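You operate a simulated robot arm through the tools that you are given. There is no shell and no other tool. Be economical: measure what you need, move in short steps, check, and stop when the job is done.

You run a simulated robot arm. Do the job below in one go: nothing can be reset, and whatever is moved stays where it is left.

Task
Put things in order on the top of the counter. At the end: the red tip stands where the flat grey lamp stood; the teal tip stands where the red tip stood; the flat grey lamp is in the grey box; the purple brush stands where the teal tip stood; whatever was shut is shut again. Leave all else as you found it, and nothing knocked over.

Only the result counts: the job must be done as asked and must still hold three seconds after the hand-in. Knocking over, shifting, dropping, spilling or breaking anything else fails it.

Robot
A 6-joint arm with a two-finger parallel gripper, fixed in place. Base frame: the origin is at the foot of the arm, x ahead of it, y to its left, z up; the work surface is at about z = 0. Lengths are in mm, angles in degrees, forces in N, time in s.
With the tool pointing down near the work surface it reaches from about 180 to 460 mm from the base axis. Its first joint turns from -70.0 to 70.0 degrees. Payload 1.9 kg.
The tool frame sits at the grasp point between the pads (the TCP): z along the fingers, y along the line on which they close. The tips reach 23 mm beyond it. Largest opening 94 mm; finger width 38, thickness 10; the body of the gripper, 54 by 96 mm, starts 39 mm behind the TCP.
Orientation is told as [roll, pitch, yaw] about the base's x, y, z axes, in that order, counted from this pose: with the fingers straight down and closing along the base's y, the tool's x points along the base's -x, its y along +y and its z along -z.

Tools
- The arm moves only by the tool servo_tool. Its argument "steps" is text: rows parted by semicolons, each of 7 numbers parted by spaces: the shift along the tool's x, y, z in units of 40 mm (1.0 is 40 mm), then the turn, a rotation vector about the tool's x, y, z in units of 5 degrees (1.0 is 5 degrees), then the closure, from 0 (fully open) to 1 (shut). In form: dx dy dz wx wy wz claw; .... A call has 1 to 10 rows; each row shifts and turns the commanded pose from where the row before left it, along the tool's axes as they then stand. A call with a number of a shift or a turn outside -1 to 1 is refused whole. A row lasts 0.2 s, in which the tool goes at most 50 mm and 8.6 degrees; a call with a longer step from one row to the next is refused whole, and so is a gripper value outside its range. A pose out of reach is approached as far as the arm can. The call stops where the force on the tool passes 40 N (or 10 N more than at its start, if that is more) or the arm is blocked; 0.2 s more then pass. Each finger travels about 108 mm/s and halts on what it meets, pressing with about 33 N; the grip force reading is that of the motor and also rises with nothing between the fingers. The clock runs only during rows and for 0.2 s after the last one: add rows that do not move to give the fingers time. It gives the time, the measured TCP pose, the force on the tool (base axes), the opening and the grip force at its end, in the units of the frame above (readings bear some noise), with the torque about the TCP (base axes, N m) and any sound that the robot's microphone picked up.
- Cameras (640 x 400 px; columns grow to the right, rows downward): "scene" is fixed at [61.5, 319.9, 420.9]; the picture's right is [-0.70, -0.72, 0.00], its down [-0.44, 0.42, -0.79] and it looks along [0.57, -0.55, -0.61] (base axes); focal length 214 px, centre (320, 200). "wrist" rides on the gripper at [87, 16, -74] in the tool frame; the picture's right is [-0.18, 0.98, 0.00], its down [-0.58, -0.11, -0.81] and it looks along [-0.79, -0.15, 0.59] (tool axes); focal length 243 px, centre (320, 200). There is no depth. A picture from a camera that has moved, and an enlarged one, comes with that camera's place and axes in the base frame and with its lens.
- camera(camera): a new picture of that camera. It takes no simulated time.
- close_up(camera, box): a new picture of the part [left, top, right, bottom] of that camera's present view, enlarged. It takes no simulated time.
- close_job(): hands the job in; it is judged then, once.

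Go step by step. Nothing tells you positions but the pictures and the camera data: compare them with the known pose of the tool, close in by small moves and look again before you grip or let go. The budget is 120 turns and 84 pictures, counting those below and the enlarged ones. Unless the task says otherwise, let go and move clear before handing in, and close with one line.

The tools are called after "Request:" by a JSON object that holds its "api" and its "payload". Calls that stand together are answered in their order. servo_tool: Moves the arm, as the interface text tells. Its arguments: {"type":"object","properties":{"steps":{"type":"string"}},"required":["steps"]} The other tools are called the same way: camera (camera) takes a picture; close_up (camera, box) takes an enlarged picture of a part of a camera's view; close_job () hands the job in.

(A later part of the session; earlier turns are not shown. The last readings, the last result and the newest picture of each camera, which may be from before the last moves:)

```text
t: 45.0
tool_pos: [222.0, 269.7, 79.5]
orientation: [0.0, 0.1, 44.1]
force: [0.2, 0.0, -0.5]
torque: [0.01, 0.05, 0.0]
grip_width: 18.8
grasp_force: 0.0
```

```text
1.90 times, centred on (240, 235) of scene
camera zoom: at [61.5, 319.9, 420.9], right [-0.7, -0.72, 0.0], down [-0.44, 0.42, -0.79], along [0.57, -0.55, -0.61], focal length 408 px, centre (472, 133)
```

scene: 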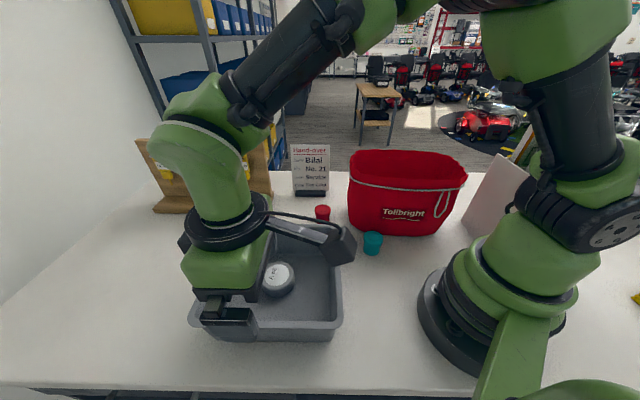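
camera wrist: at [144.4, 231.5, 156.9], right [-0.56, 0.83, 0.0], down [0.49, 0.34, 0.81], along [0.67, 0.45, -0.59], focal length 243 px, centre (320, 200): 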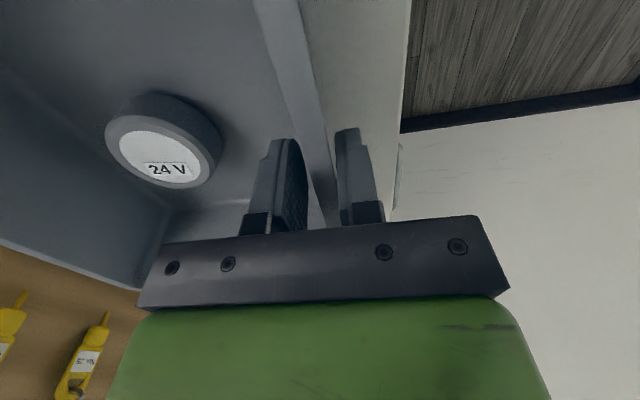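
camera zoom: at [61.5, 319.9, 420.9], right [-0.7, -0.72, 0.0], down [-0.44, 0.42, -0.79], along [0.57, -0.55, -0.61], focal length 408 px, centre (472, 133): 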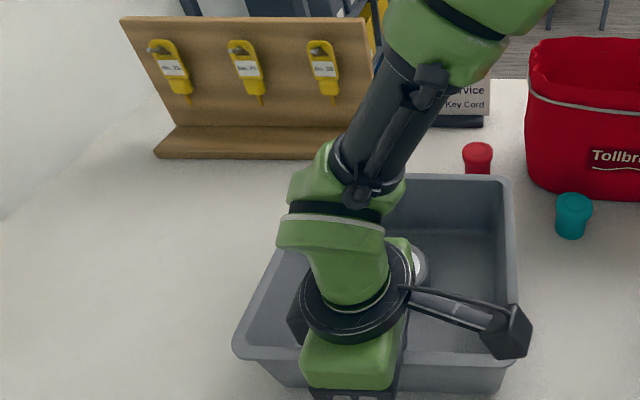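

Request:
{"api": "servo_tool", "payload": {"steps": "0 0 -0.3 0 0 0 0.7;0 0 -0.7 0 0 0 0.7;0 0 -0.8 0 0 0 0.5;0 0 -0.9 0 0 0 0;0 0 -0.9 0 0 0 0;0 -0.7 -0.2 0 0 0.9 0;0 -0.7 0 0 0 1 0;0 -0.7 0 0 0 1 0;0 -0.7 0 0 0 1 0;0 -0.7 0 0 0 1 0"}}

Request:
{"api": "servo_tool", "payload": {"steps": "0 -0.75 0 0 0 1 0;0 -0.75 0 0 0 1 0;0 -0.75 0 0 0 1 0;0 -0.75 0 0 0 1 0;0 0 0 0 0 0 0"}}

Request:
{"api": "close_up", "payload": {"camera": "scene", "box": [130, 130, 350, 340]}}

Request:
{"api": "camera", "payload": {"camera": "wrist"}}

```text
t: 47.2
tool_pos: [298.4, 153.6, 233.2]
orientation: [-0.1, 0.2, 19.4]
force: [0.8, -0.3, -0.5]
torque: [0.01, 0.01, 0.01]
grip_width: 94.1
grasp_force: 0.2
```

```text
t: 48.4
tool_pos: [323.4, 36.3, 233.9]
orientation: [-0.1, 0.1, -0.5]
force: [-0.4, -0.1, -0.4]
torque: [0.0, 0.02, 0.02]
grip_width: 93.9
grasp_force: 0.1
```

```text
1.90 times, centred on (240, 235) of scene
camera zoom: at [61.5, 319.9, 420.9], right [-0.7, -0.72, 0.0], down [-0.44, 0.42, -0.79], along [0.57, -0.55, -0.61], focal length 408 px, centre (472, 133)
```

zoom: 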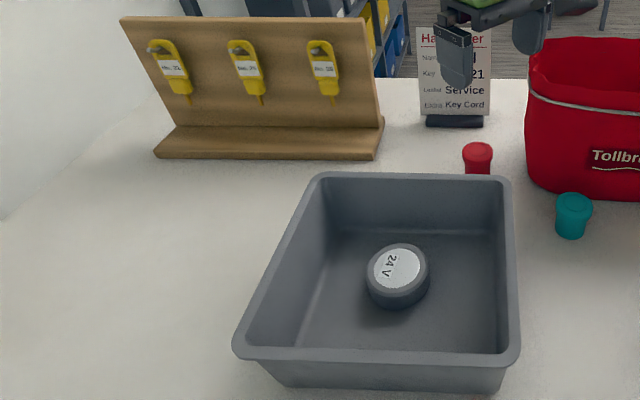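

```text
38 pictures are left
camera wrist: at [236.4, 54.9, 308.9], right [0.19, 0.98, 0.0], down [0.58, -0.11, 0.81], along [0.79, -0.16, -0.59], focal length 243 px, centre (320, 200)
```

wrist: 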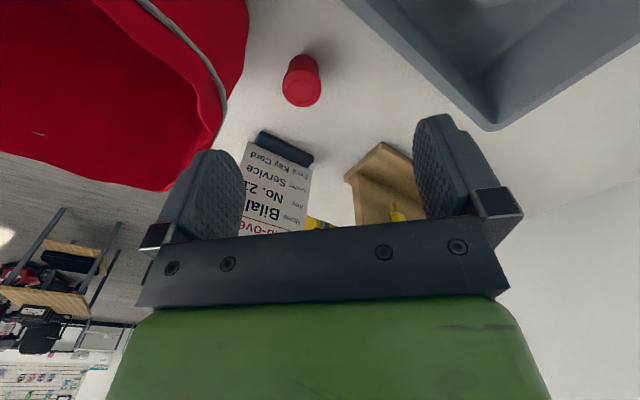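

The box is back within a couple of mm. The red tip is at about (377,5); I turn the hand slightly to keep the camera housing away from the bag and go above it.

Request:
{"api": "servo_tool", "payload": {"steps": "0 0 0 0 0 1 0;0 0 0 0 0 1 0;-0.7 -0.25 0 0 0 0 0;-0.76 -0.27 0 0 0 0 0;0 0 0.6 0 0 0 0;0 0 0.6 0 0 0 0;0 0 0.6 0 0 0 0;0 0 0.6 0 0 0 0;0 0 0.6 0 0 0 0;0 0 0 0 0 0 0"}}

Request:
{"api": "camera", "payload": {"camera": "wrist"}}

Request:
{"api": "camera", "payload": {"camera": "scene"}}

```text
t: 50.6
tool_pos: [379.3, 8.4, 113.8]
orientation: [-0.1, 0.1, -10.6]
force: [0.1, 0.3, 0.1]
torque: [-0.01, 0.01, 0.0]
grip_width: 94.1
grasp_force: 0.1
```

```text
37 pictures are left
camera wrist: at [297.0, 41.8, 189.6], right [0.36, 0.93, 0.0], down [0.55, -0.21, 0.81], along [0.75, -0.29, -0.59], focal length 243 px, centre (320, 200)
```

wrist: 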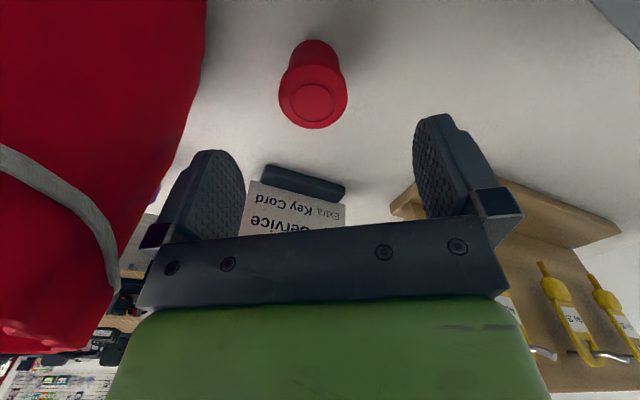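

```text
36 pictures are left
```

scene: 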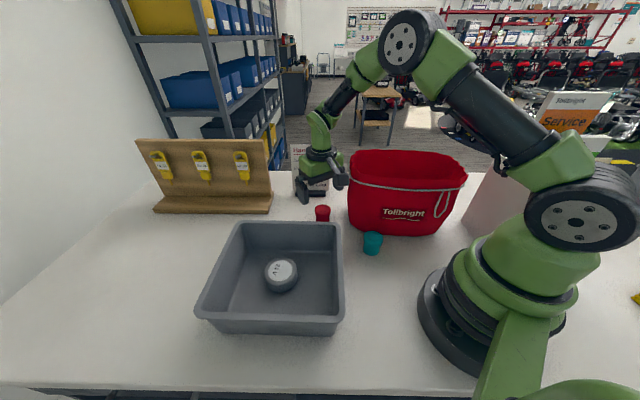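

Request:
{"api": "servo_tool", "payload": {"steps": "0.12 -0.07 0.4 0 0 0 0;0 0 0.5 0 0 0 0;0 0 0.5 0 0 0 0;0 0 0.35 0 0 0 0;0 0 0 0 0 0 0"}}

Request:
{"api": "camera", "payload": {"camera": "wrist"}}

Request:
{"api": "close_up", "payload": {"camera": "scene", "box": [280, 130, 480, 270]}}

```text
t: 51.8
tool_pos: [372.2, 4.3, 44.3]
orientation: [0.0, -0.1, -10.5]
force: [-0.2, -1.0, 0.1]
torque: [0.02, -0.02, -0.03]
grip_width: 94.2
grasp_force: 0.1
```

```text
35 pictures are left
camera wrist: at [290.1, 38.6, 118.7], right [0.36, 0.93, 0.0], down [0.55, -0.21, 0.81], along [0.75, -0.29, -0.59], focal length 243 px, centre (320, 200)
```

wrist: 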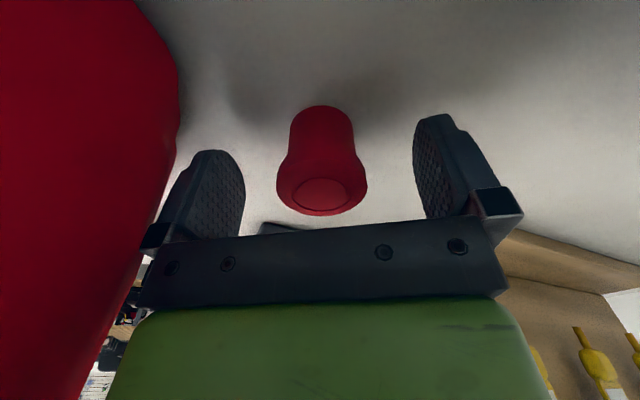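

```text
2.86 times, centred on (380, 200) of scene
camera zoom: at [61.5, 319.9, 420.9], right [-0.7, -0.72, 0.0], down [-0.44, 0.42, -0.79], along [0.57, -0.55, -0.61], focal length 613 px, centre (149, 200)
```

zoom: 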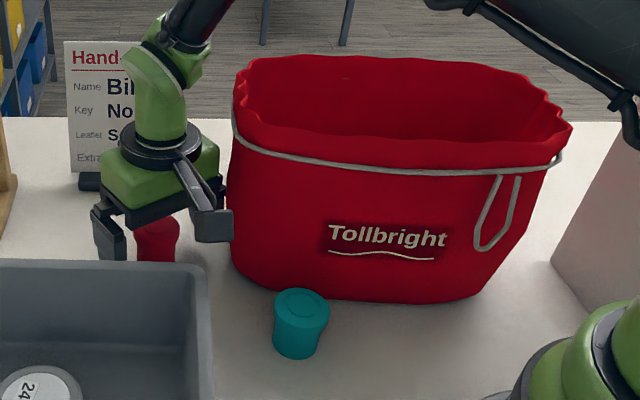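

Request:
{"api": "servo_tool", "payload": {"steps": "0 0.04 0 0 0 0 0.1;0 0 0 0 0 0 0.3;0 0 0 0 0 0 0.4;0 0 0 0 0 0 0.5;0 0 0 0 0 0 0.6;0 0 0 0 0 0 0.7;0 0 0 0 0 0 0.7"}}

Request:
{"api": "camera", "payload": {"camera": "wrist"}}

```text
t: 53.4
tool_pos: [372.1, 6.0, 44.8]
orientation: [0.0, 0.0, -10.5]
force: [0.2, 0.9, 0.8]
torque: [0.07, -0.05, 0.0]
grip_width: 42.8
grasp_force: 33.0
```

```text
33 pictures are left
camera wrist: at [290.6, 39.4, 118.7], right [0.36, 0.93, 0.0], down [0.55, -0.21, 0.81], along [0.75, -0.29, -0.59], focal length 243 px, centre (320, 200)
```

wrist: 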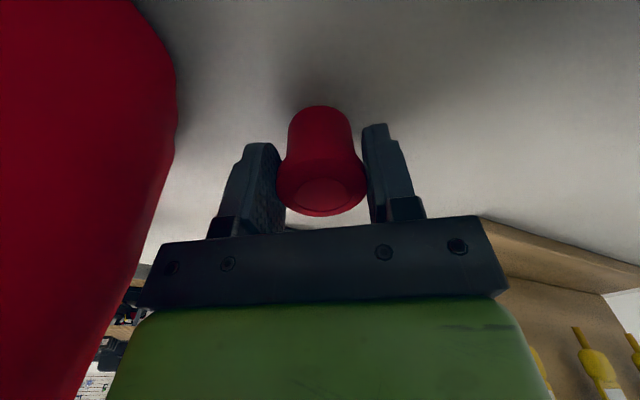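

Red tip gripped (original place about (374,7)). I lift it high and swing over to the lamp's old place.

Request:
{"api": "servo_tool", "payload": {"steps": "0 0 -0.4 0 0 0 0.7;0 0 -0.8 0 0 0 0.7;0 0 -0.8 0 0 0 0.7;0 0 -0.8 0 0 0 0.7;0 0 -0.8 0 0 0 0.7;0 0 -0.9 0 0 0 0.7;0 0 -0.9 0 0 -0.8 0.7;0 0 -0.9 0 0 -1 0.7;0 0 0 0 0 -0.5 0.7"}}

Request:
{"api": "servo_tool", "payload": {"steps": "0 -0.8 0 0 0 1 0.7;0 -0.8 0 0 0 1 0.7;0 -0.8 0 0 0 1 0.7;0 -0.8 0 0 0 1 0.7;0 -0.8 0 0 0 1 0.7;0 -0.8 0 0 0 1 0.7;0 -0.8 0 0 0 1 0.7;0 -0.8 0 0 0 1 0.7;0 -0.8 0 0 0 1 0.7;0 -0.8 0 0 0 1 0.7"}}

Request:
{"api": "servo_tool", "payload": {"steps": "0 -0.8 0 0 0 1 0.7;0 -0.8 0 0 0 1 0.7;0 0 0.5 0 0 0 0.7;0 0 0.5 0 0 0 0.7;0 0 0 0 0 0 0.7"}}

Request:
{"api": "camera", "payload": {"camera": "wrist"}}

```text
t: 55.4
tool_pos: [374.4, 6.1, 294.6]
orientation: [-0.1, 0.0, 1.1]
force: [0.2, -0.2, 0.7]
torque: [0.03, 0.02, -0.01]
grip_width: 43.2
grasp_force: 33.0
```

```text
t: 57.6
tool_pos: [259.0, -283.8, 296.4]
orientation: [-0.1, -0.2, -49.1]
force: [-1.4, -0.3, -0.7]
torque: [-0.01, -0.02, -0.03]
grip_width: 42.8
grasp_force: 33.0
```

```text
t: 58.8
tool_pos: [209.3, -325.6, 255.3]
orientation: [0.0, -0.2, -59.1]
force: [0.9, -0.1, -0.5]
torque: [0.0, -0.01, -0.01]
grip_width: 43.1
grasp_force: 33.3
```

```text
32 pictures are left
camera wrist: at [179.2, -240.7, 330.1], right [0.94, 0.35, 0.0], down [0.21, -0.55, 0.81], along [0.28, -0.76, -0.59], focal length 243 px, centre (320, 200)
```

wrist: 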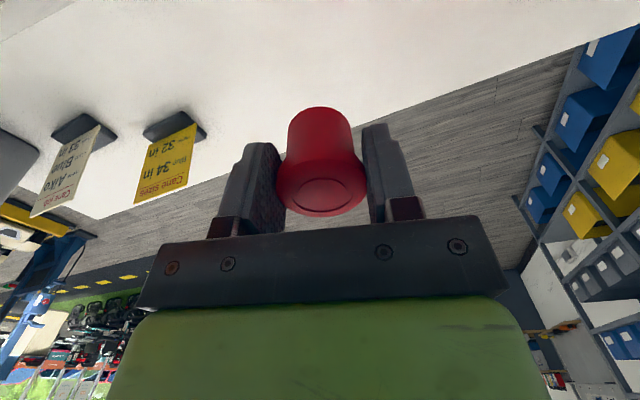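

Request:
{"api": "servo_tool", "payload": {"steps": "0 -0.35 0.2 0 0 0.4 0.7;-0.3 -0.34 0.3 0 0 0 0.7;-0.5 0 0.4 0 0 0 0.7;-0.5 0 0.4 0 0 0 0.7;-0.45 0 0.5 0 0 0 0.7;0 0 0.6 0 0 0 0.7;0 0 0.6 0 0 0 0.7;0 0 0 0 0 0 0.7"}}

```text
t: 60.6
tool_pos: [219.4, -397.1, 135.4]
orientation: [-0.1, -0.1, -61.1]
force: [-1.0, -0.1, 0.2]
torque: [-0.01, 0.0, 0.01]
grip_width: 43.0
grasp_force: 33.2
```

Request:
{"api": "servo_tool", "payload": {"steps": "-0.06 -0.03 0.5 0 0 0 0.7;0 0 0.5 0 0 0 0.7;0 0 0.5 0 0 0 0.7;0 0 0.4 0 0 0 0.7;0 0 0.2 0 0 0 0.7;0 0 0 0 0 0 0.7"}}

Request:
{"api": "camera", "payload": {"camera": "wrist"}}

```text
t: 62.0
tool_pos: [218.8, -399.7, 53.1]
orientation: [-0.1, -0.1, -60.9]
force: [0.4, 0.0, -1.0]
torque: [0.02, 0.01, 0.01]
grip_width: 43.0
grasp_force: 33.0
```

```text
31 pictures are left
camera wrist: at [191.4, -314.9, 127.7], right [0.95, 0.31, 0.0], down [0.19, -0.56, 0.81], along [0.25, -0.77, -0.59], focal length 243 px, centre (320, 200)
```

wrist: 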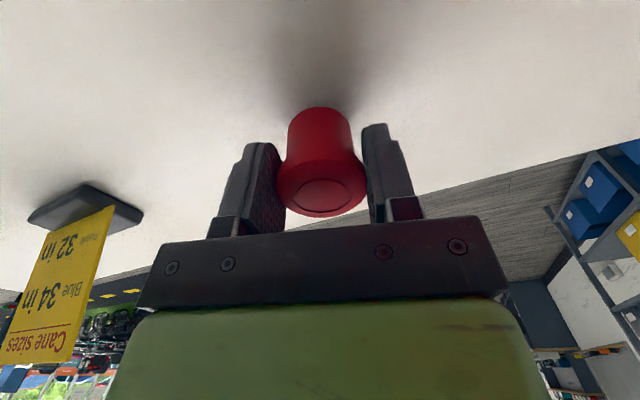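

Request:
{"api": "servo_tool", "payload": {"steps": "0 0 0.1 0 0 0 0.7;0 0 0.09 0 0 0 0.7;0 0 0 0 0 0 0.7"}}

```text
t: 62.8
tool_pos: [219.4, -401.0, 45.1]
orientation: [-0.1, -0.1, -61.0]
force: [-0.6, -1.0, 0.3]
torque: [0.04, -0.01, 0.03]
grip_width: 42.8
grasp_force: 32.1
```

The red tip is at floor height over the lamp's old place. I open and rise vertically.

Request:
{"api": "servo_tool", "payload": {"steps": "0 0 0.02 0 0 0 0.6;0 0 0 0 0 0 0.5;0 0 0 0 0 0 0.3;0 0 0 0 0 0 0.1;0 0 -0.3 0 0 0 0;0 0 -0.7 0 0 0 0;0 0 -0.8 0 0 0 0;0 0 -0.8 0 0 0 0;0.3 0 -0.8 0 0 0 0;0.3 0 -0.8 0 0 0 0"}}

Request:
{"api": "camera", "payload": {"camera": "wrist"}}

```text
t: 65.0
tool_pos: [208.6, -378.5, 215.6]
orientation: [-0.1, -0.1, -61.0]
force: [-0.2, 0.1, -0.3]
torque: [0.0, 0.01, 0.02]
grip_width: 93.9
grasp_force: 0.0
```

```text
30 pictures are left
camera wrist: at [180.7, -292.3, 290.1], right [0.95, 0.31, 0.0], down [0.19, -0.56, 0.81], along [0.25, -0.77, -0.59], focal length 243 px, centre (320, 200)
```

wrist: 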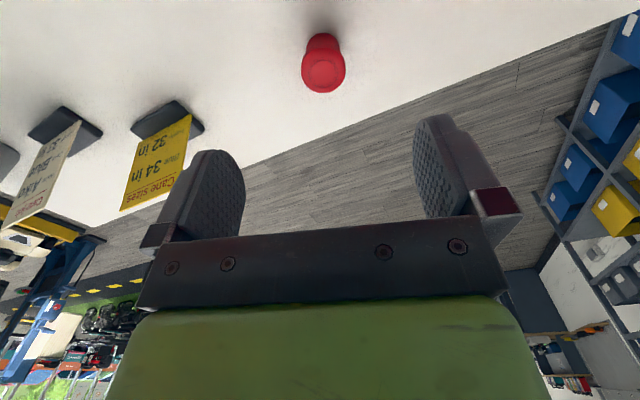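

Red stands well. Now I swing back to the teal tip.

Request:
{"api": "servo_tool", "payload": {"steps": "0.6 0 -0.5 0 0 0 0;0.6 0 -0.5 0 0 0 0;0.4 0.8 0 0 0 -1 0;0.4 0.8 0 0 0 -1 0;0.3 0.7 0 0 0 -1 0;0.3 0.7 0 0 0 -1 0;0.3 0.7 0 0 0 -1 0;0.3 0.65 0 0 0 -1 0;0.3 0.6 0 0 0 -1 0;0.3 0.6 0 0 0 -1 0"}}

Request:
{"api": "servo_tool", "payload": {"steps": "0.2 0.55 0 0 0 -1 0;0.2 0.5 0 0 0 -1 0;0 0.5 0 0 0 -1 0;0 0.5 0 0 0 -1 0;0 0 0 0 0 0 0"}}

Request:
{"api": "camera", "payload": {"camera": "wrist"}}

Request:
{"api": "camera", "payload": {"camera": "scene"}}

```text
t: 67.2
tool_pos: [264.0, -107.6, 250.3]
orientation: [-0.2, -0.1, -20.9]
force: [-0.3, 0.9, 0.2]
torque: [0.01, -0.01, 0.01]
grip_width: 93.8
grasp_force: 0.1
```

```text
t: 68.4
tool_pos: [269.1, -24.2, 249.5]
orientation: [-0.1, 0.0, -1.0]
force: [0.6, 0.8, 0.3]
torque: [-0.02, -0.02, -0.01]
grip_width: 93.9
grasp_force: 0.1
```

```text
29 pictures are left
camera wrist: at [183.1, -5.7, 325.4], right [0.2, 0.98, 0.0], down [0.58, -0.12, 0.81], along [0.79, -0.16, -0.59], focal length 243 px, centre (320, 200)
```

wrist: 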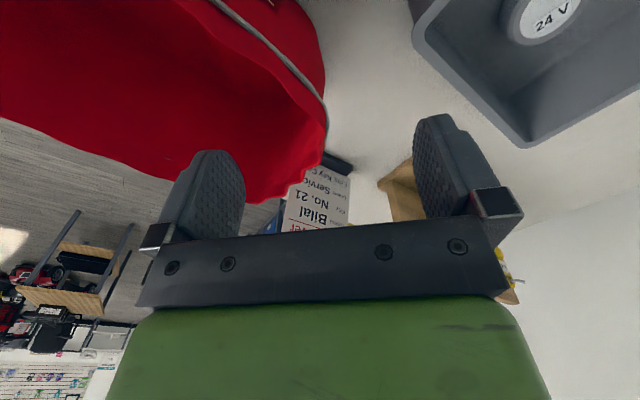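

```text
28 pictures are left
```

scene: 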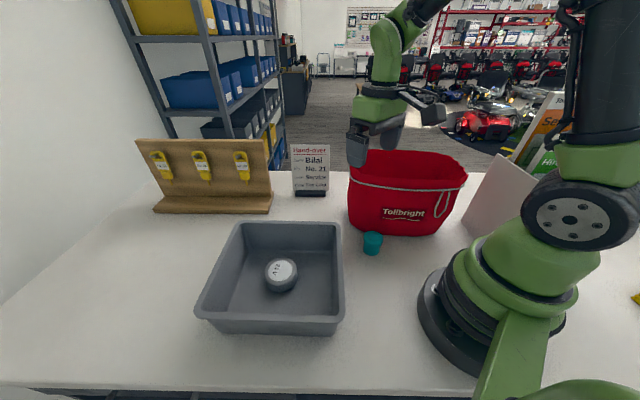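

Request:
{"api": "servo_tool", "payload": {"steps": "0.6 0.21 0 0 0 0 0;0.6 0.21 0 0 0 0 0;0 0 0 0 0 1 0;0 0 0 0 0 1 0;0 0 0 0 0 1 0;0 0 0 0 0 1 0;0 0 0 0 0 1 0;0 0 0 0 0 1 0;0 0 0.5 0 0 1 0;0 0 0.5 0 0 1 0"}}

Request:
{"api": "servo_tool", "payload": {"steps": "0 0 0.6 0 0 0 0;0 0 0.6 0 0 0 0;0 0 0.6 0 0 0 0;0 0 0.5 0 0 0 0;0 0 0 0 0 0 0"}}

Request:
{"api": "camera", "payload": {"camera": "wrist"}}

Request:
{"api": "camera", "payload": {"camera": "scene"}}

```text
t: 70.6
tool_pos: [219.9, -8.2, 211.1]
orientation: [-0.1, -0.1, -41.2]
force: [0.1, -1.0, -0.7]
torque: [0.01, -0.04, -0.03]
grip_width: 93.7
grasp_force: 0.1
```

```text
t: 71.8
tool_pos: [221.2, -7.7, 119.4]
orientation: [-0.1, 0.0, -41.1]
force: [-0.3, -0.5, 0.2]
torque: [0.01, 0.0, 0.0]
grip_width: 93.9
grasp_force: 0.0
```

```text
27 pictures are left
camera wrist: at [167.2, 62.9, 194.9], right [0.78, 0.62, 0.0], down [0.37, -0.46, 0.81], along [0.5, -0.63, -0.59], focal length 243 px, centre (320, 200)
```

wrist: 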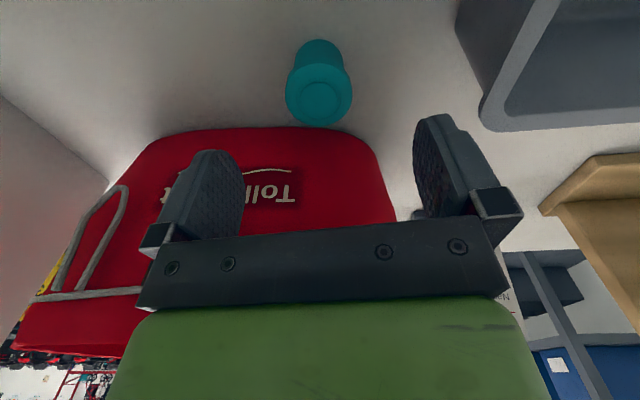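

```text
26 pictures are left
```

scene: 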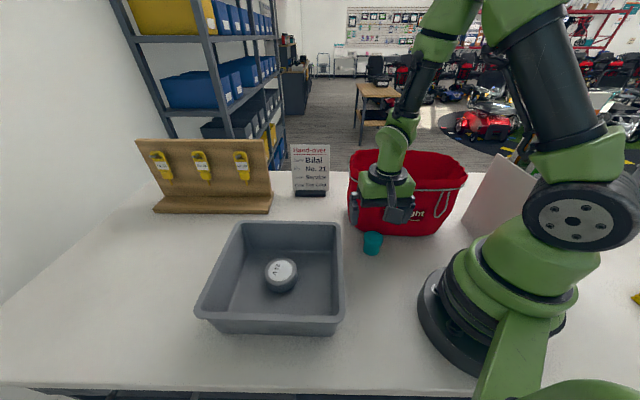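

Request:
{"api": "servo_tool", "payload": {"steps": "0.07 0.02 0.4 0 0 0 0;0 0 0.5 0 0 0 0;0 0 0.5 0 0 0 0;0 0 0.46 0 0 0 0;0 0 0 0 0 0 0.2;0 0 0 0 0 0 0.4;0 0 0 0 0 0 0.5;0 0 0 0 0 0 0.6;0 0 0 0 0 0 0.7;0 0 0 0 0 0 0.7"}}

Request:
{"api": "camera", "payload": {"camera": "wrist"}}

Request:
{"api": "close_up", "payload": {"camera": "scene", "box": [280, 130, 480, 270]}}

```text
t: 74.0
tool_pos: [219.7, -5.2, 43.1]
orientation: [-0.1, -0.1, -40.9]
force: [-0.2, 0.3, 0.1]
torque: [0.0, 0.02, -0.01]
grip_width: 42.7
grasp_force: 32.8
```

```text
25 pictures are left
camera wrist: at [164.8, 65.2, 118.4], right [0.78, 0.62, 0.0], down [0.37, -0.46, 0.81], along [0.5, -0.63, -0.59], focal length 243 px, centre (320, 200)
```

wrist: 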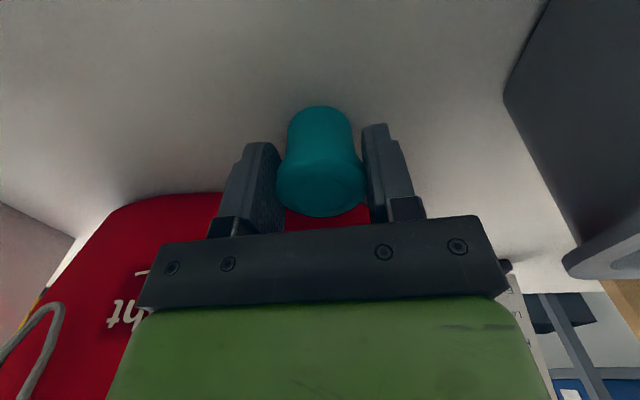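

```text
2.86 times, centred on (380, 200) of scene
camera zoom: at [61.5, 319.9, 420.9], right [-0.7, -0.72, 0.0], down [-0.44, 0.42, -0.79], along [0.57, -0.55, -0.61], focal length 613 px, centre (149, 200)
```

zoom: 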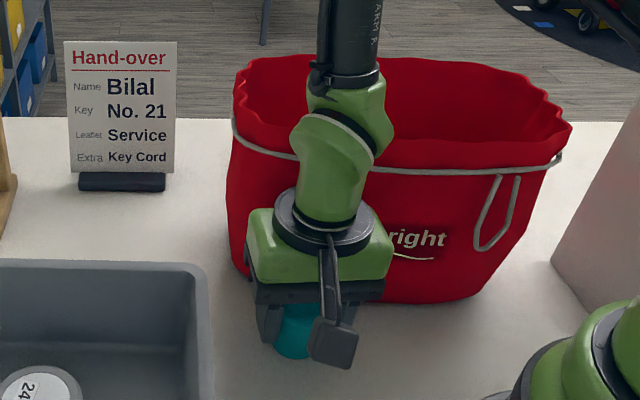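

Teal is held exactly as red was, so releasing at TCP (372,6) with yaw -10.5 puts it on red's spot. I lift high and rotate.

Request:
{"api": "servo_tool", "payload": {"steps": "0 0 -0.5 0 0 0 0.7;0 0 -0.8 0 0 0 0.7;0 0 -0.8 0 0 0 0.7;0 0 -0.8 0 0 -1 0.7;0 0 -0.8 0 0 -1 0.7;0 0 -0.8 0 0 -1 0.7;0 0 -0.8 0 0 -1 0.7;0 0 -0.7 0 0 -1 0.7;0 0 0 0 0 -1 0.7;0 0 0 0 0 -0.08 0.7"}}

Request:
{"api": "servo_tool", "payload": {"steps": "-0.7 0.19 0 0 0 0 0.7;-0.75 0.19 0 0 0 0 0.7;-0.75 0.19 0 0 0 0 0.7;-0.75 0.2 0 0 0 0 0.7;-0.75 0.2 0 0 0 0 0.7;0 0 0.6 0 0 0 0.7;0 0 0.8 0 0 0 0.7;0 0 0.8 0 0 0 0.7;0 0 0.8 0 0 0 0.7;0 0 0 0 0 0 0.7"}}

```text
t: 76.2
tool_pos: [218.6, -5.9, 284.4]
orientation: [0.0, 0.0, -10.6]
force: [0.3, 0.4, -0.2]
torque: [-0.02, 0.02, -0.01]
grip_width: 43.1
grasp_force: 32.7
```

```text
t: 78.4
tool_pos: [370.1, 1.6, 165.9]
orientation: [-0.2, 0.1, -10.7]
force: [0.1, 0.2, -0.2]
torque: [-0.02, 0.0, 0.0]
grip_width: 43.0
grasp_force: 32.8
```

Request:
{"api": "servo_tool", "payload": {"steps": "-0.03 0.118 0.6 0 0 0 0.7;0 0 0.6 0 0 0 0.7;0 0 0.6 0 0 0 0.7;0 0 0.6 0 0 0 0.7;0 0 0.45 0 0 0 0.7;0 0 0.12 0 0 0 0.7;0 0 0 0 0 0 0.7"}}

```text
t: 80.0
tool_pos: [375.5, 9.9, 45.2]
orientation: [-0.1, 0.0, -10.7]
force: [-0.9, 0.6, -0.4]
torque: [0.03, -0.03, 0.02]
grip_width: 43.0
grasp_force: 33.0
```

Request:
{"api": "servo_tool", "payload": {"steps": "0.065 -0.11 0 0 0 0 0.7;0 0 0 0 0 0 0.7;0 0 0 0 0 0 0.7"}}

Request:
{"api": "close_up", "payload": {"camera": "scene", "box": [280, 130, 480, 270]}}

```text
t: 80.8
tool_pos: [371.3, 4.0, 46.7]
orientation: [-0.1, 0.0, -10.6]
force: [0.2, 0.5, -0.2]
torque: [-0.01, 0.0, -0.02]
grip_width: 43.1
grasp_force: 33.0
```

```text
2.86 times, centred on (380, 200) of scene
camera zoom: at [61.5, 319.9, 420.9], right [-0.7, -0.72, 0.0], down [-0.44, 0.42, -0.79], along [0.57, -0.55, -0.61], focal length 613 px, centre (149, 200)
```

zoom: 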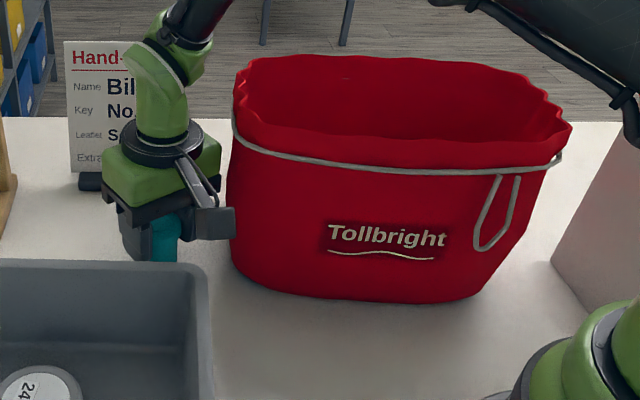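

Request:
{"api": "servo_tool", "payload": {"steps": "0 0.05 0.05 0 0 0 0.7;0 0 0.03 0 0 0 0.7;0 0 0 0 0 0 0.7"}}

```text
t: 81.6
tool_pos: [371.1, 6.0, 43.3]
orientation: [-0.1, -0.1, -10.7]
force: [-3.8, -1.9, 11.4]
torque: [0.06, 0.05, 0.01]
grip_width: 43.1
grasp_force: 32.6
```

Teal is on the counter. I open and rise vertically.

Request:
{"api": "servo_tool", "payload": {"steps": "0 0 -0.01 0 0 0 0.6;0 0 0 0 0 0 0.5;0 0 0 0 0 0 0.3;0 0 0 0 0 0 0.1;0 0 -0.3 0 0 0 0;0 0 -0.7 0 0 0 0;0 0 -0.8 0 0 0 0;0 0 -0.9 0 0 0 0;0 0 -0.9 0 0 0 0;0 0 -0.9 0 0 0 0"}}

Request:
{"api": "close_up", "payload": {"camera": "scene", "box": [280, 130, 480, 270]}}

```text
t: 83.8
tool_pos: [372.5, 5.7, 227.4]
orientation: [-0.1, -0.1, -10.6]
force: [0.2, 0.3, 0.2]
torque: [0.04, -0.02, 0.05]
grip_width: 94.3
grasp_force: 0.0
```

```text
2.86 times, centred on (380, 200) of scene
camera zoom: at [61.5, 319.9, 420.9], right [-0.7, -0.72, 0.0], down [-0.44, 0.42, -0.79], along [0.57, -0.55, -0.61], focal length 613 px, centre (149, 200)
```

zoom: 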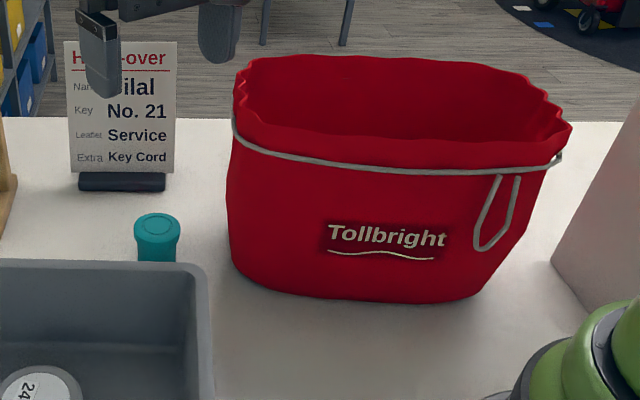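

Teal stands exactly on red's spot. Next, the brush: I rotate the hand so the camera housing stays clear of the bag.

Request:
{"api": "servo_tool", "payload": {"steps": "0 0 0 0 0 1 0;0 0 0 0 0 1 0;0 0 0 0 0 1 0;0 0 0 0 0 1 0;0 0 0 0 0 1 0;0 0 0 0 0 1 0;0 0 0 0 0 1 0.1;0 0 0 0 0 1 0.2;0 0 0 0 0 1 0.3;0 0 0 0 0 1 0.3"}}

Request:
{"api": "servo_tool", "payload": {"steps": "0 0 0 0 0 1 0.3;0 0 0 0 0 1 0.3;0 0 0 0 0 1 0.3;0 0 0 0 0 1 0.3;0 0 0 0 0 1 0.3;0 0 0 0 0 0.9 0.3;-0.6 0.2 0.1 0 0 0 0.3;-0.7 0.2 0.1 0 0 0 0.3;-0.7 0.1 0.1 0 0 0 0.3"}}

Request:
{"api": "camera", "payload": {"camera": "wrist"}}

```text
t: 86.0
tool_pos: [371.3, 8.4, 223.2]
orientation: [-0.1, -0.1, -60.8]
force: [-0.3, 0.3, -0.1]
torque: [0.0, 0.02, -0.01]
grip_width: 65.8
grasp_force: 0.1
```

```text
t: 88.0
tool_pos: [393.1, -71.5, 212.7]
orientation: [0.0, -0.1, -90.1]
force: [-0.1, 0.4, 0.2]
torque: [-0.04, 0.01, -0.01]
grip_width: 65.7
grasp_force: 0.1
```

```text
21 pictures are left
camera wrist: at [408.1, 15.7, 287.2], right [0.98, -0.19, 0.0], down [-0.11, -0.58, 0.81], along [-0.15, -0.79, -0.59], focal length 243 px, centre (320, 200)
```

wrist: 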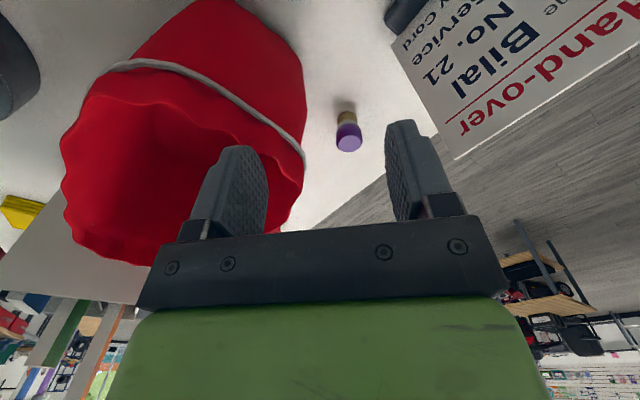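

Request:
{"api": "servo_tool", "payload": {"steps": "-0.6 0.17 0.2 0 0 0 0.3;-0.6 0.18 0.2 0 0 0 0.3;-0.7 0 0.4 0 0 0 0.3;-0.7 0 0.5 0 0 0 0.3;-0.1 0 0.6 0 0 0 0.3;0 0 0.5 0 0 0 0.3;0 0 0 0 0 0 0.3"}}

Request:
{"api": "camera", "payload": {"camera": "wrist"}}

```text
t: 88.6
tool_pos: [406.5, -109.3, 204.7]
orientation: [0.8, 0.1, -90.4]
force: [0.8, 2.4, 8.7]
torque: [0.26, 0.38, -0.16]
grip_width: 65.1
grasp_force: 0.0
stopped in row 2: the force on the tool passed its limit at 59 N (the readings are from after the stop); the commanded pose is now the measured one
```

```text
20 pictures are left
camera wrist: at [421.7, -21.7, 280.3], right [0.98, -0.19, 0.01], down [-0.13, -0.58, 0.8], along [-0.14, -0.79, -0.6], focal length 243 px, centre (320, 200)
```

wrist: 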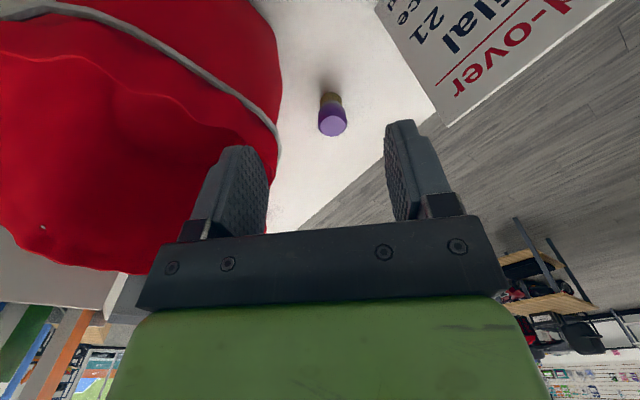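

Something touched at rim height, so the rim is higher than I thought. I rise straight up first and check the bag.

Request:
{"api": "servo_tool", "payload": {"steps": "0 0 -0.4 0 0 0 0.3;0 0 -0.4 0 0 0 0.3;0 0 0 0 0 0 0.3"}}

Request:
{"api": "close_up", "payload": {"camera": "scene", "box": [280, 130, 480, 270]}}

```text
t: 89.4
tool_pos: [407.1, -111.6, 235.3]
orientation: [0.8, 0.1, -90.4]
force: [-0.2, 0.9, 0.0]
torque: [-0.01, 0.02, 0.0]
grip_width: 65.5
grasp_force: 0.0
```

```text
2.86 times, centred on (380, 200) of scene
camera zoom: at [61.5, 319.9, 420.9], right [-0.7, -0.72, 0.0], down [-0.44, 0.42, -0.79], along [0.57, -0.55, -0.61], focal length 613 px, centre (149, 200)
```

zoom: 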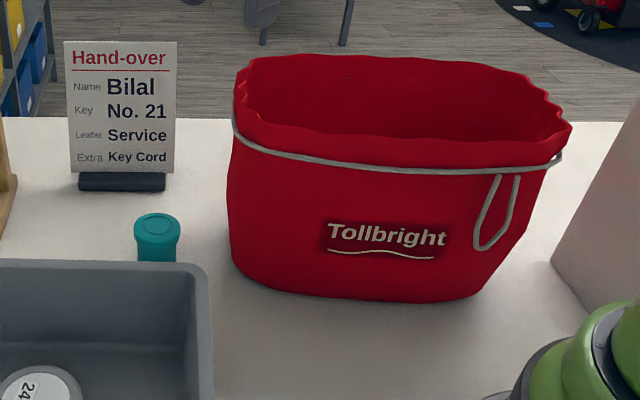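

The bag is practically unmoved. I travel to the brush at a greater height.

Request:
{"api": "servo_tool", "payload": {"steps": "0 0 0 0 -0.16 0 0.3;-0.5 0 0 0 0 0 0.3;-0.6 0 0 0 0 0 0.3;-0.6 0 0 0 0 0 0.3;0 0 0.5 0 0 0 0.3;0 0 0.6 0 0 0 0.3;0 0 0 0 0 0 0.3"}}

Request:
{"api": "camera", "payload": {"camera": "wrist"}}

```text
t: 91.0
tool_pos: [403.6, -179.9, 191.6]
orientation: [0.8, -0.7, -90.4]
force: [0.8, 0.2, 0.1]
torque: [-0.04, 0.03, -0.01]
grip_width: 65.7
grasp_force: 0.0
```

```text
18 pictures are left
camera wrist: at [419.6, -91.5, 266.6], right [0.98, -0.19, 0.02], down [-0.12, -0.57, 0.81], along [-0.15, -0.8, -0.58], focal length 243 px, centre (320, 200)
```

wrist: 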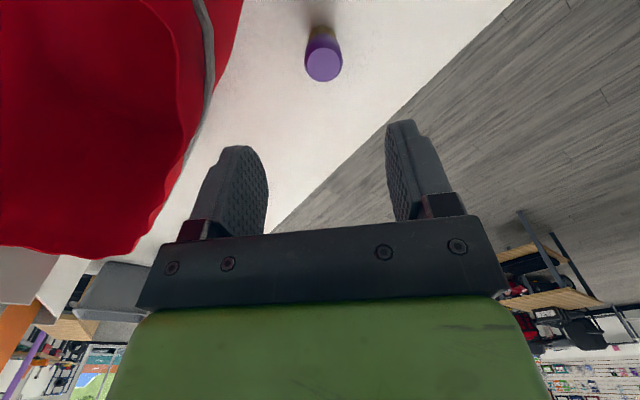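

Request:
{"api": "servo_tool", "payload": {"steps": "-0.1 0.07 0.5 0.16 0.14 0 0.3;0 0 0.6 0 0 0 0.3;0 0 0.6 0 0 0 0.3;0 0 0 0 0 0 0.3"}}

Request:
{"api": "camera", "payload": {"camera": "wrist"}}

```text
t: 92.0
tool_pos: [409.8, -183.1, 125.7]
orientation: [0.0, 0.0, -90.3]
force: [0.4, -0.1, -0.4]
torque: [0.03, 0.02, 0.02]
grip_width: 65.7
grasp_force: 0.0
```

```text
17 pictures are left
camera wrist: at [427.1, -95.8, 200.8], right [0.98, -0.19, 0.0], down [-0.11, -0.58, 0.81], along [-0.15, -0.79, -0.59], focal length 243 px, centre (320, 200)
```

wrist: 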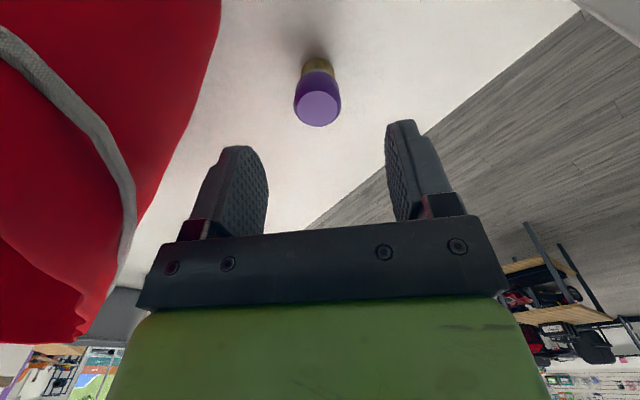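

Request:
{"api": "servo_tool", "payload": {"steps": "0 0 0.5 0 0 0 0.3;0 0 0.5 0 0 0 0.3;0 0 0.5 0 0 0 0.3;0 0 0.45 0 0 0 0.3;0 0 0 0 0 0 0.3"}}

Request:
{"api": "camera", "payload": {"camera": "wrist"}}

```text
t: 93.2
tool_pos: [410.0, -185.5, 48.2]
orientation: [-0.1, 0.1, -90.5]
force: [-1.0, -0.2, -0.5]
torque: [0.02, 0.0, 0.01]
grip_width: 65.5
grasp_force: 0.1
```

```text
16 pictures are left
camera wrist: at [425.9, -96.9, 123.0], right [0.98, -0.19, 0.0], down [-0.11, -0.58, 0.81], along [-0.15, -0.79, -0.59], focal length 243 px, centre (320, 200)
```

wrist: 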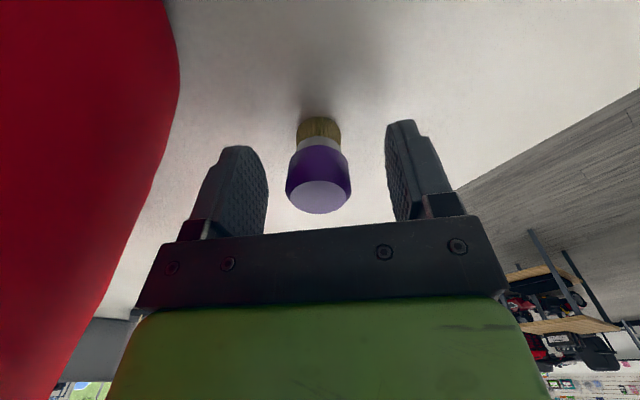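

Request:
{"api": "servo_tool", "payload": {"steps": "0 0 0 0 0 0 0.4;0 0 0 0 0 0 0.5;0 0 0 0 0 0 0.6;0 0 0 0 0 0 0.7;0 0 0 0 0 0 0.8;0 0 0 0 0 0 0.85;0 0 0 0 0 0 0.85"}}

```text
t: 94.8
tool_pos: [409.6, -185.3, 49.1]
orientation: [0.0, -0.1, -90.2]
force: [-0.7, 0.0, 0.4]
torque: [0.01, 0.0, 0.0]
grip_width: 32.9
grasp_force: 32.9
```

Brush gripped. I lift it straight up, move off along +y, then higher.

Request:
{"api": "servo_tool", "payload": {"steps": "0 0 -0.4 0 0 0 0.85;0 0 -0.7 0 0 0 0.85;0 0 -0.8 0 0 0 0.85;0 0 -0.9 0 0 0 0.85;0 0 -0.9 0 0 0 0.85;0 0 -0.9 0 0 0 0.85;0.7 0.1 -0.2 0 0 0 0.85;0.8 0 0 0 0 0 0.85;0.8 0 -0.4 0 0 0 0.85;0.8 0 -0.8 0 0 0 0.85"}}

Request:
{"api": "servo_tool", "payload": {"steps": "0.6 -0.5 -0.3 0 0 -1 0.85;0.6 -0.5 0 0 0 -1 0.85;0 -0.5 0 0 0 -1 0.85;0 -0.5 0 0 0 -1 0.85;0 -0.5 0 0 0 -1 0.85;0 -0.5 0 0 0 -1 0.85;0 -0.5 0 0 0 -1 0.85;0 0 0 0 0 -1 0.85;0 0 0 0 0 -1 0.85;0 0 0 0 0 -0.8 0.85"}}

```text
t: 97.0
tool_pos: [420.9, -71.4, 289.4]
orientation: [0.1, 0.0, -90.4]
force: [0.7, 0.3, -0.5]
torque: [-0.02, 0.0, 0.01]
grip_width: 33.1
grasp_force: 33.4
out of reach, approached as far as the arm can: row 6, 8
```

```text
t: 99.2
tool_pos: [285.2, -58.7, 300.3]
orientation: [-0.1, 0.0, -41.1]
force: [0.2, -0.2, -0.7]
torque: [-0.01, 0.0, -0.01]
grip_width: 32.4
grasp_force: 32.8
```

Request:
{"api": "servo_tool", "payload": {"steps": "0.69 -0.07 0 0 0 0 0.85;0.69 0 0 0 0 0 0.85;0.69 0 0 0 0 0 0.85;0 0 0.8 0 0 0 0.85;0 0 0.8 0 0 0 0.85;0 0 0.8 0 0 0 0.85;0 0 0.8 0 0 0 0.85;0 0 0.8 0 0 0 0.85;0 0 0.8 0 0 0 0.85;0 0 0 0 0 0 0.85"}}

```text
t: 101.4
tool_pos: [224.0, -1.9, 107.1]
orientation: [0.0, 0.0, -41.4]
force: [-0.4, 0.1, 0.4]
torque: [-0.01, -0.02, 0.0]
grip_width: 32.6
grasp_force: 32.7
```

Request:
{"api": "servo_tool", "payload": {"steps": "-0.02 -0.135 0.4 0 0 0 0.85;0 0 0.5 0 0 0 0.85;0 0 0.4 0 0 0 0.85;0 0 0 0 0 0 0.85"}}

Request:
{"api": "close_up", "payload": {"camera": "scene", "box": [280, 130, 480, 270]}}

Request:
{"api": "camera", "payload": {"camera": "wrist"}}

```text
t: 102.4
tool_pos: [217.9, -9.1, 56.9]
orientation: [0.0, 0.0, -41.3]
force: [0.4, -0.4, -0.8]
torque: [0.0, -0.03, 0.01]
grip_width: 32.5
grasp_force: 33.5
```

```text
2.86 times, centred on (380, 200) of scene
camera zoom: at [61.5, 319.9, 420.9], right [-0.7, -0.72, 0.0], down [-0.44, 0.42, -0.79], along [0.57, -0.55, -0.61], focal length 613 px, centre (149, 200)
```

zoom: 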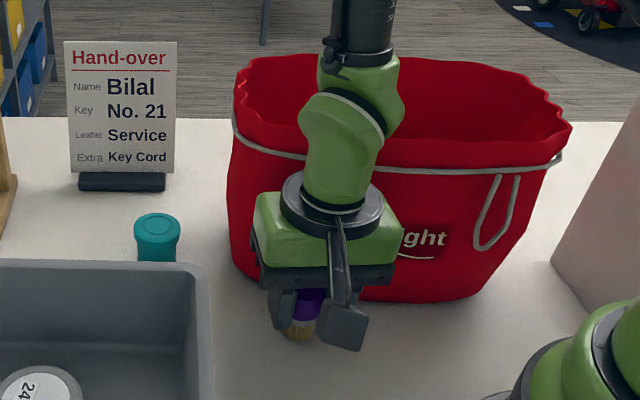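

```text
14 pictures are left
camera wrist: at [164.0, 61.2, 132.0], right [0.79, 0.62, 0.0], down [0.36, -0.47, 0.81], along [0.5, -0.63, -0.59], focal length 243 px, centre (320, 200)
```

wrist: 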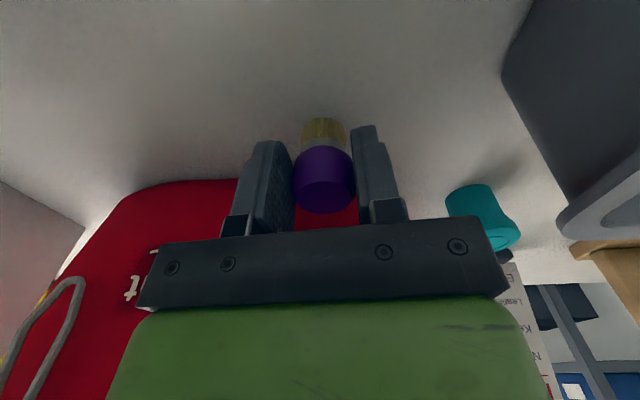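

Request:
{"api": "servo_tool", "payload": {"steps": "0 0.1 0.08 0 0 0 0.85;0 0 0.06 0 0 0 0.85;0 0 0 0 0 0 0.85"}}

```text
t: 103.2
tool_pos: [219.6, -7.0, 50.7]
orientation: [0.1, 0.0, -41.3]
force: [0.1, 0.0, -0.6]
torque: [0.01, -0.01, 0.01]
grip_width: 32.8
grasp_force: 32.9
```

Request:
{"api": "servo_tool", "payload": {"steps": "0 0.02 0.04 0 0 0 0.85;0 0 0.02 0 0 0 0.85;0 0 0 0 0 0 0.85"}}

```text
t: 104.0
tool_pos: [222.1, -4.2, 49.0]
orientation: [0.1, 0.1, -41.3]
force: [0.7, -0.4, 0.1]
torque: [0.01, 0.01, 0.01]
grip_width: 32.9
grasp_force: 33.1
```

The brush is at floor height within 2 mm of teal's old place. I release and rise straight up.

Request:
{"api": "servo_tool", "payload": {"steps": "0 0 0.01 0 0 0 0.75;0 0 0 0 0 0 0.65;0 0 0 0 0 0 0.5;0 0 0 0 0 0 0.3;0 0 -0.4 0 0 0 0.3;0 0 -0.7 0 0 0 0.3;0 0 -0.9 0 0 0 0.3;0 0 -0.9 0 0 0 0.3;0 0 -0.9 0 0 0 0.3;0 0 -0.9 0 0 0 0.3"}}

Request:
{"api": "close_up", "payload": {"camera": "scene", "box": [280, 130, 480, 270]}}

```text
t: 106.2
tool_pos: [221.8, -8.2, 235.9]
orientation: [0.0, 0.0, -41.3]
force: [0.4, 0.4, 0.4]
torque: [0.04, 0.02, -0.01]
grip_width: 65.7
grasp_force: 0.1
```

```text
2.86 times, centred on (380, 200) of scene
camera zoom: at [61.5, 319.9, 420.9], right [-0.7, -0.72, 0.0], down [-0.44, 0.42, -0.79], along [0.57, -0.55, -0.61], focal length 613 px, centre (149, 200)
```

zoom: 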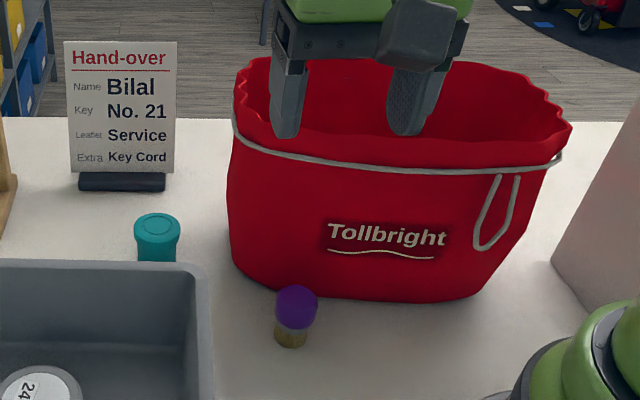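

Brush, teal and red are in place. Now I restore the bag: it needs about (+5,-32) mm and +3° of turn. I turn the hand so it can straddle the front rim.

Request:
{"api": "servo_tool", "payload": {"steps": "0 0 -0.4 0 0 -1 0.2;0 0 -0.4 0 0 -1 0.2;0 0 0 0 0 -1 0.2;0 0 0 0 0 -1 0.2;0 0 0 0 0 -1 0.2;0 0 0 0 0 -1 0.2;0 0 0 0 0 -1 0.2;0 0 0 0 0 -1 0.2;0 0 0 0 0 -1 0.2;0 0 0 0 0 -1 0.2"}}

Request:
{"api": "servo_tool", "payload": {"steps": "0 0 0 0 0 -1 0.2;0 0 0 0 0 -1 0.2;0 0 0 0 0 -1 0.2;0 0 0 0 0 -1 0.2;0 0 0 0 0 -1 0.2;0.3 -0.4 0 0 0 0 0.2;0.3 -0.4 0 0 0 0 0.2;0.3 -0.4 0 0 0 0 0.2;0 0 0 0 0 0 0.2"}}

Request:
{"api": "camera", "payload": {"camera": "wrist"}}

```text
t: 108.4
tool_pos: [220.8, -6.6, 266.8]
orientation: [0.1, 0.1, 8.9]
force: [-0.6, 0.9, 0.2]
torque: [0.01, 0.02, 0.02]
grip_width: 75.2
grasp_force: 0.0
```

```text
t: 110.4
tool_pos: [215.3, -63.1, 270.4]
orientation: [0.0, 0.0, 33.7]
force: [0.1, -0.8, 0.6]
torque: [0.02, 0.05, -0.01]
grip_width: 75.4
grasp_force: 0.1
```

```text
12 pictures are left
camera wrist: at [134.5, -97.2, 344.8], right [-0.39, 0.92, 0.0], down [0.54, 0.23, 0.81], along [0.74, 0.32, -0.59], focal length 243 px, centre (320, 200)
```

wrist: 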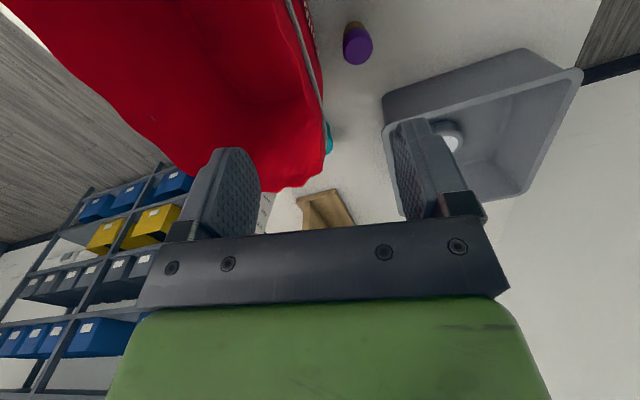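

Request:
{"api": "servo_tool", "payload": {"steps": "0 -0.13 0.4 0 0 -0.4 0.2;0 0 0.5 0 0 0 0.2;0 0 0 0 0 0 0.2"}}

Request:
{"api": "camera", "payload": {"camera": "wrist"}}

Request:
{"api": "close_up", "payload": {"camera": "scene", "box": [280, 130, 480, 270]}}

```text
t: 111.2
tool_pos: [218.7, -68.4, 231.3]
orientation: [0.0, -0.1, 35.6]
force: [0.5, 0.1, 0.2]
torque: [-0.01, 0.01, 0.0]
grip_width: 75.1
grasp_force: 0.0
```

```text
11 pictures are left
camera wrist: at [139.4, -103.7, 306.8], right [-0.42, 0.91, 0.0], down [0.54, 0.25, 0.81], along [0.73, 0.34, -0.59], focal length 243 px, centre (320, 200)
```

wrist: 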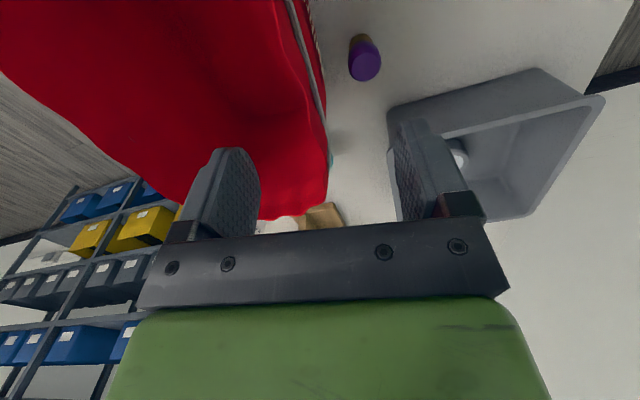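

```text
2.86 times, centred on (380, 200) of scene
camera zoom: at [61.5, 319.9, 420.9], right [-0.7, -0.72, 0.0], down [-0.44, 0.42, -0.79], along [0.57, -0.55, -0.61], focal length 613 px, centre (149, 200)
```

zoom: 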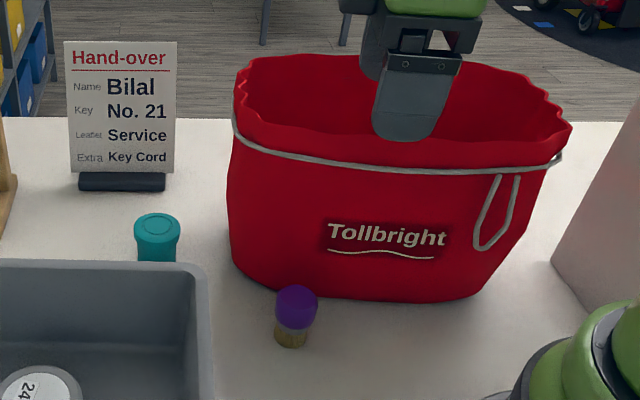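

Request:
{"api": "servo_tool", "payload": {"steps": "0 0 0.4 0 0 0 0.2;0 0 0.4 0 0 0 0.2;0 0 0.2 0 0 0 0.2;0 0 0 0 0 0 0.4;0 0 0 0 0 0 0.55;0 0 0 0 0 0 0.65;0 0 0 0 0 0 0.75;0 0 0 0 0 0 0.75"}}

Request:
{"api": "camera", "payload": {"camera": "wrist"}}

```text
t: 113.0
tool_pos: [219.1, -70.4, 192.6]
orientation: [0.0, -0.1, 35.7]
force: [1.5, 0.2, 0.3]
torque: [0.0, 0.01, 0.01]
grip_width: 23.7
grasp_force: 0.0
```

```text
9 pictures are left
camera wrist: at [139.4, -105.5, 268.0], right [-0.42, 0.91, 0.0], down [0.54, 0.25, 0.81], along [0.73, 0.34, -0.59], focal length 243 px, centre (320, 200)
```

wrist: 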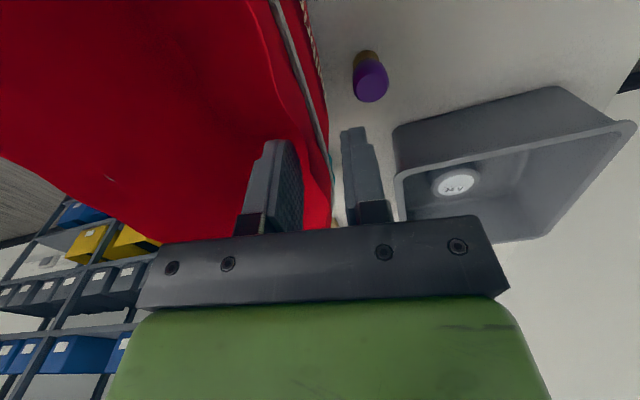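

The fingers straddle the rim. I close on it and drag the bag part of the way back.

Request:
{"api": "servo_tool", "payload": {"steps": "0 0 0.1 0 0 0 0.8;0 0 0 0 0 0 0.9;0 0 0 0 0 0 1;0 0 0 0 0 0 1"}}

```text
t: 114.0
tool_pos: [220.0, -70.8, 187.7]
orientation: [-0.1, -0.1, 35.8]
force: [2.3, -1.7, 5.6]
torque: [-0.36, -0.36, 0.03]
grip_width: 3.7
grasp_force: 33.0
```

Request:
{"api": "servo_tool", "payload": {"steps": "0.083 -0.14 0 0 0 -0.12 1;0.083 -0.14 0 0 0 -0.12 1;0.083 -0.14 0 0 0 -0.12 1;0.083 -0.14 0 0 0 -0.12 1;0.083 -0.14 0 0 0 -0.12 1;0 0 0 0 0 0 1"}}

Request:
{"api": "close_up", "payload": {"camera": "scene", "box": [280, 130, 480, 270]}}

```text
t: 115.4
tool_pos: [224.7, -102.7, 188.4]
orientation: [0.1, -0.1, 38.5]
force: [-1.6, 15.8, 35.7]
torque: [-0.06, -0.34, -0.1]
grip_width: 3.5
grasp_force: 33.8
```

```text
2.86 times, centred on (380, 200) of scene
camera zoom: at [61.5, 319.9, 420.9], right [-0.7, -0.72, 0.0], down [-0.44, 0.42, -0.79], along [0.57, -0.55, -0.61], focal length 613 px, centre (149, 200)
```

zoom: 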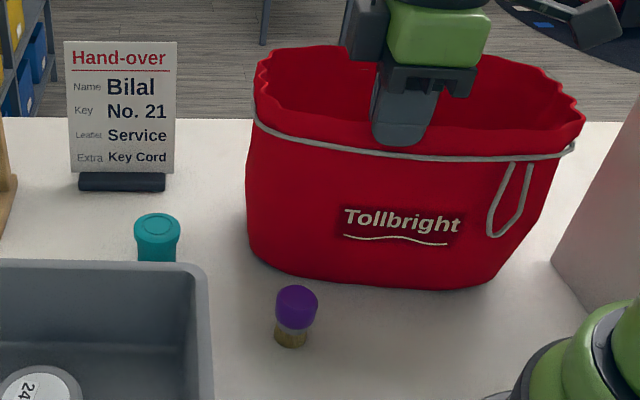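

Request:
{"api": "servo_tool", "payload": {"steps": "0 0 0.02 0 0 0 0.95;0 0 0 0 0 0 0.85;0 0 0 0 0 0 0.75;0 0 0 0 0 0 0.75"}}

Request:
{"api": "close_up", "payload": {"camera": "scene", "box": [280, 130, 480, 270]}}

```text
t: 116.4
tool_pos: [224.6, -103.9, 185.6]
orientation: [0.0, 0.0, 38.8]
force: [-0.9, 0.0, -1.0]
torque: [0.0, -0.04, 0.01]
grip_width: 23.5
grasp_force: 0.2
```

```text
2.86 times, centred on (380, 200) of scene
camera zoom: at [61.5, 319.9, 420.9], right [-0.7, -0.72, 0.0], down [-0.44, 0.42, -0.79], along [0.57, -0.55, -0.61], focal length 613 px, centre (149, 200)
```

zoom: 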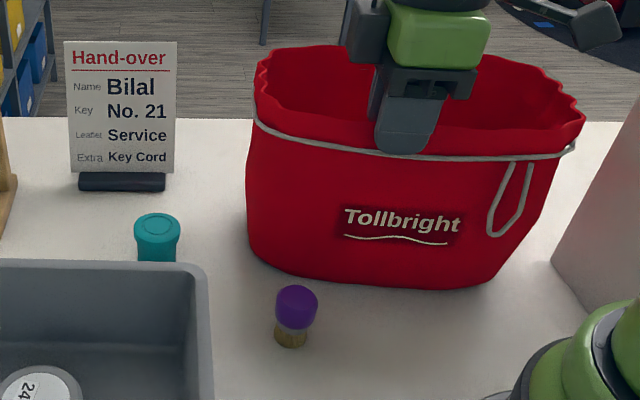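

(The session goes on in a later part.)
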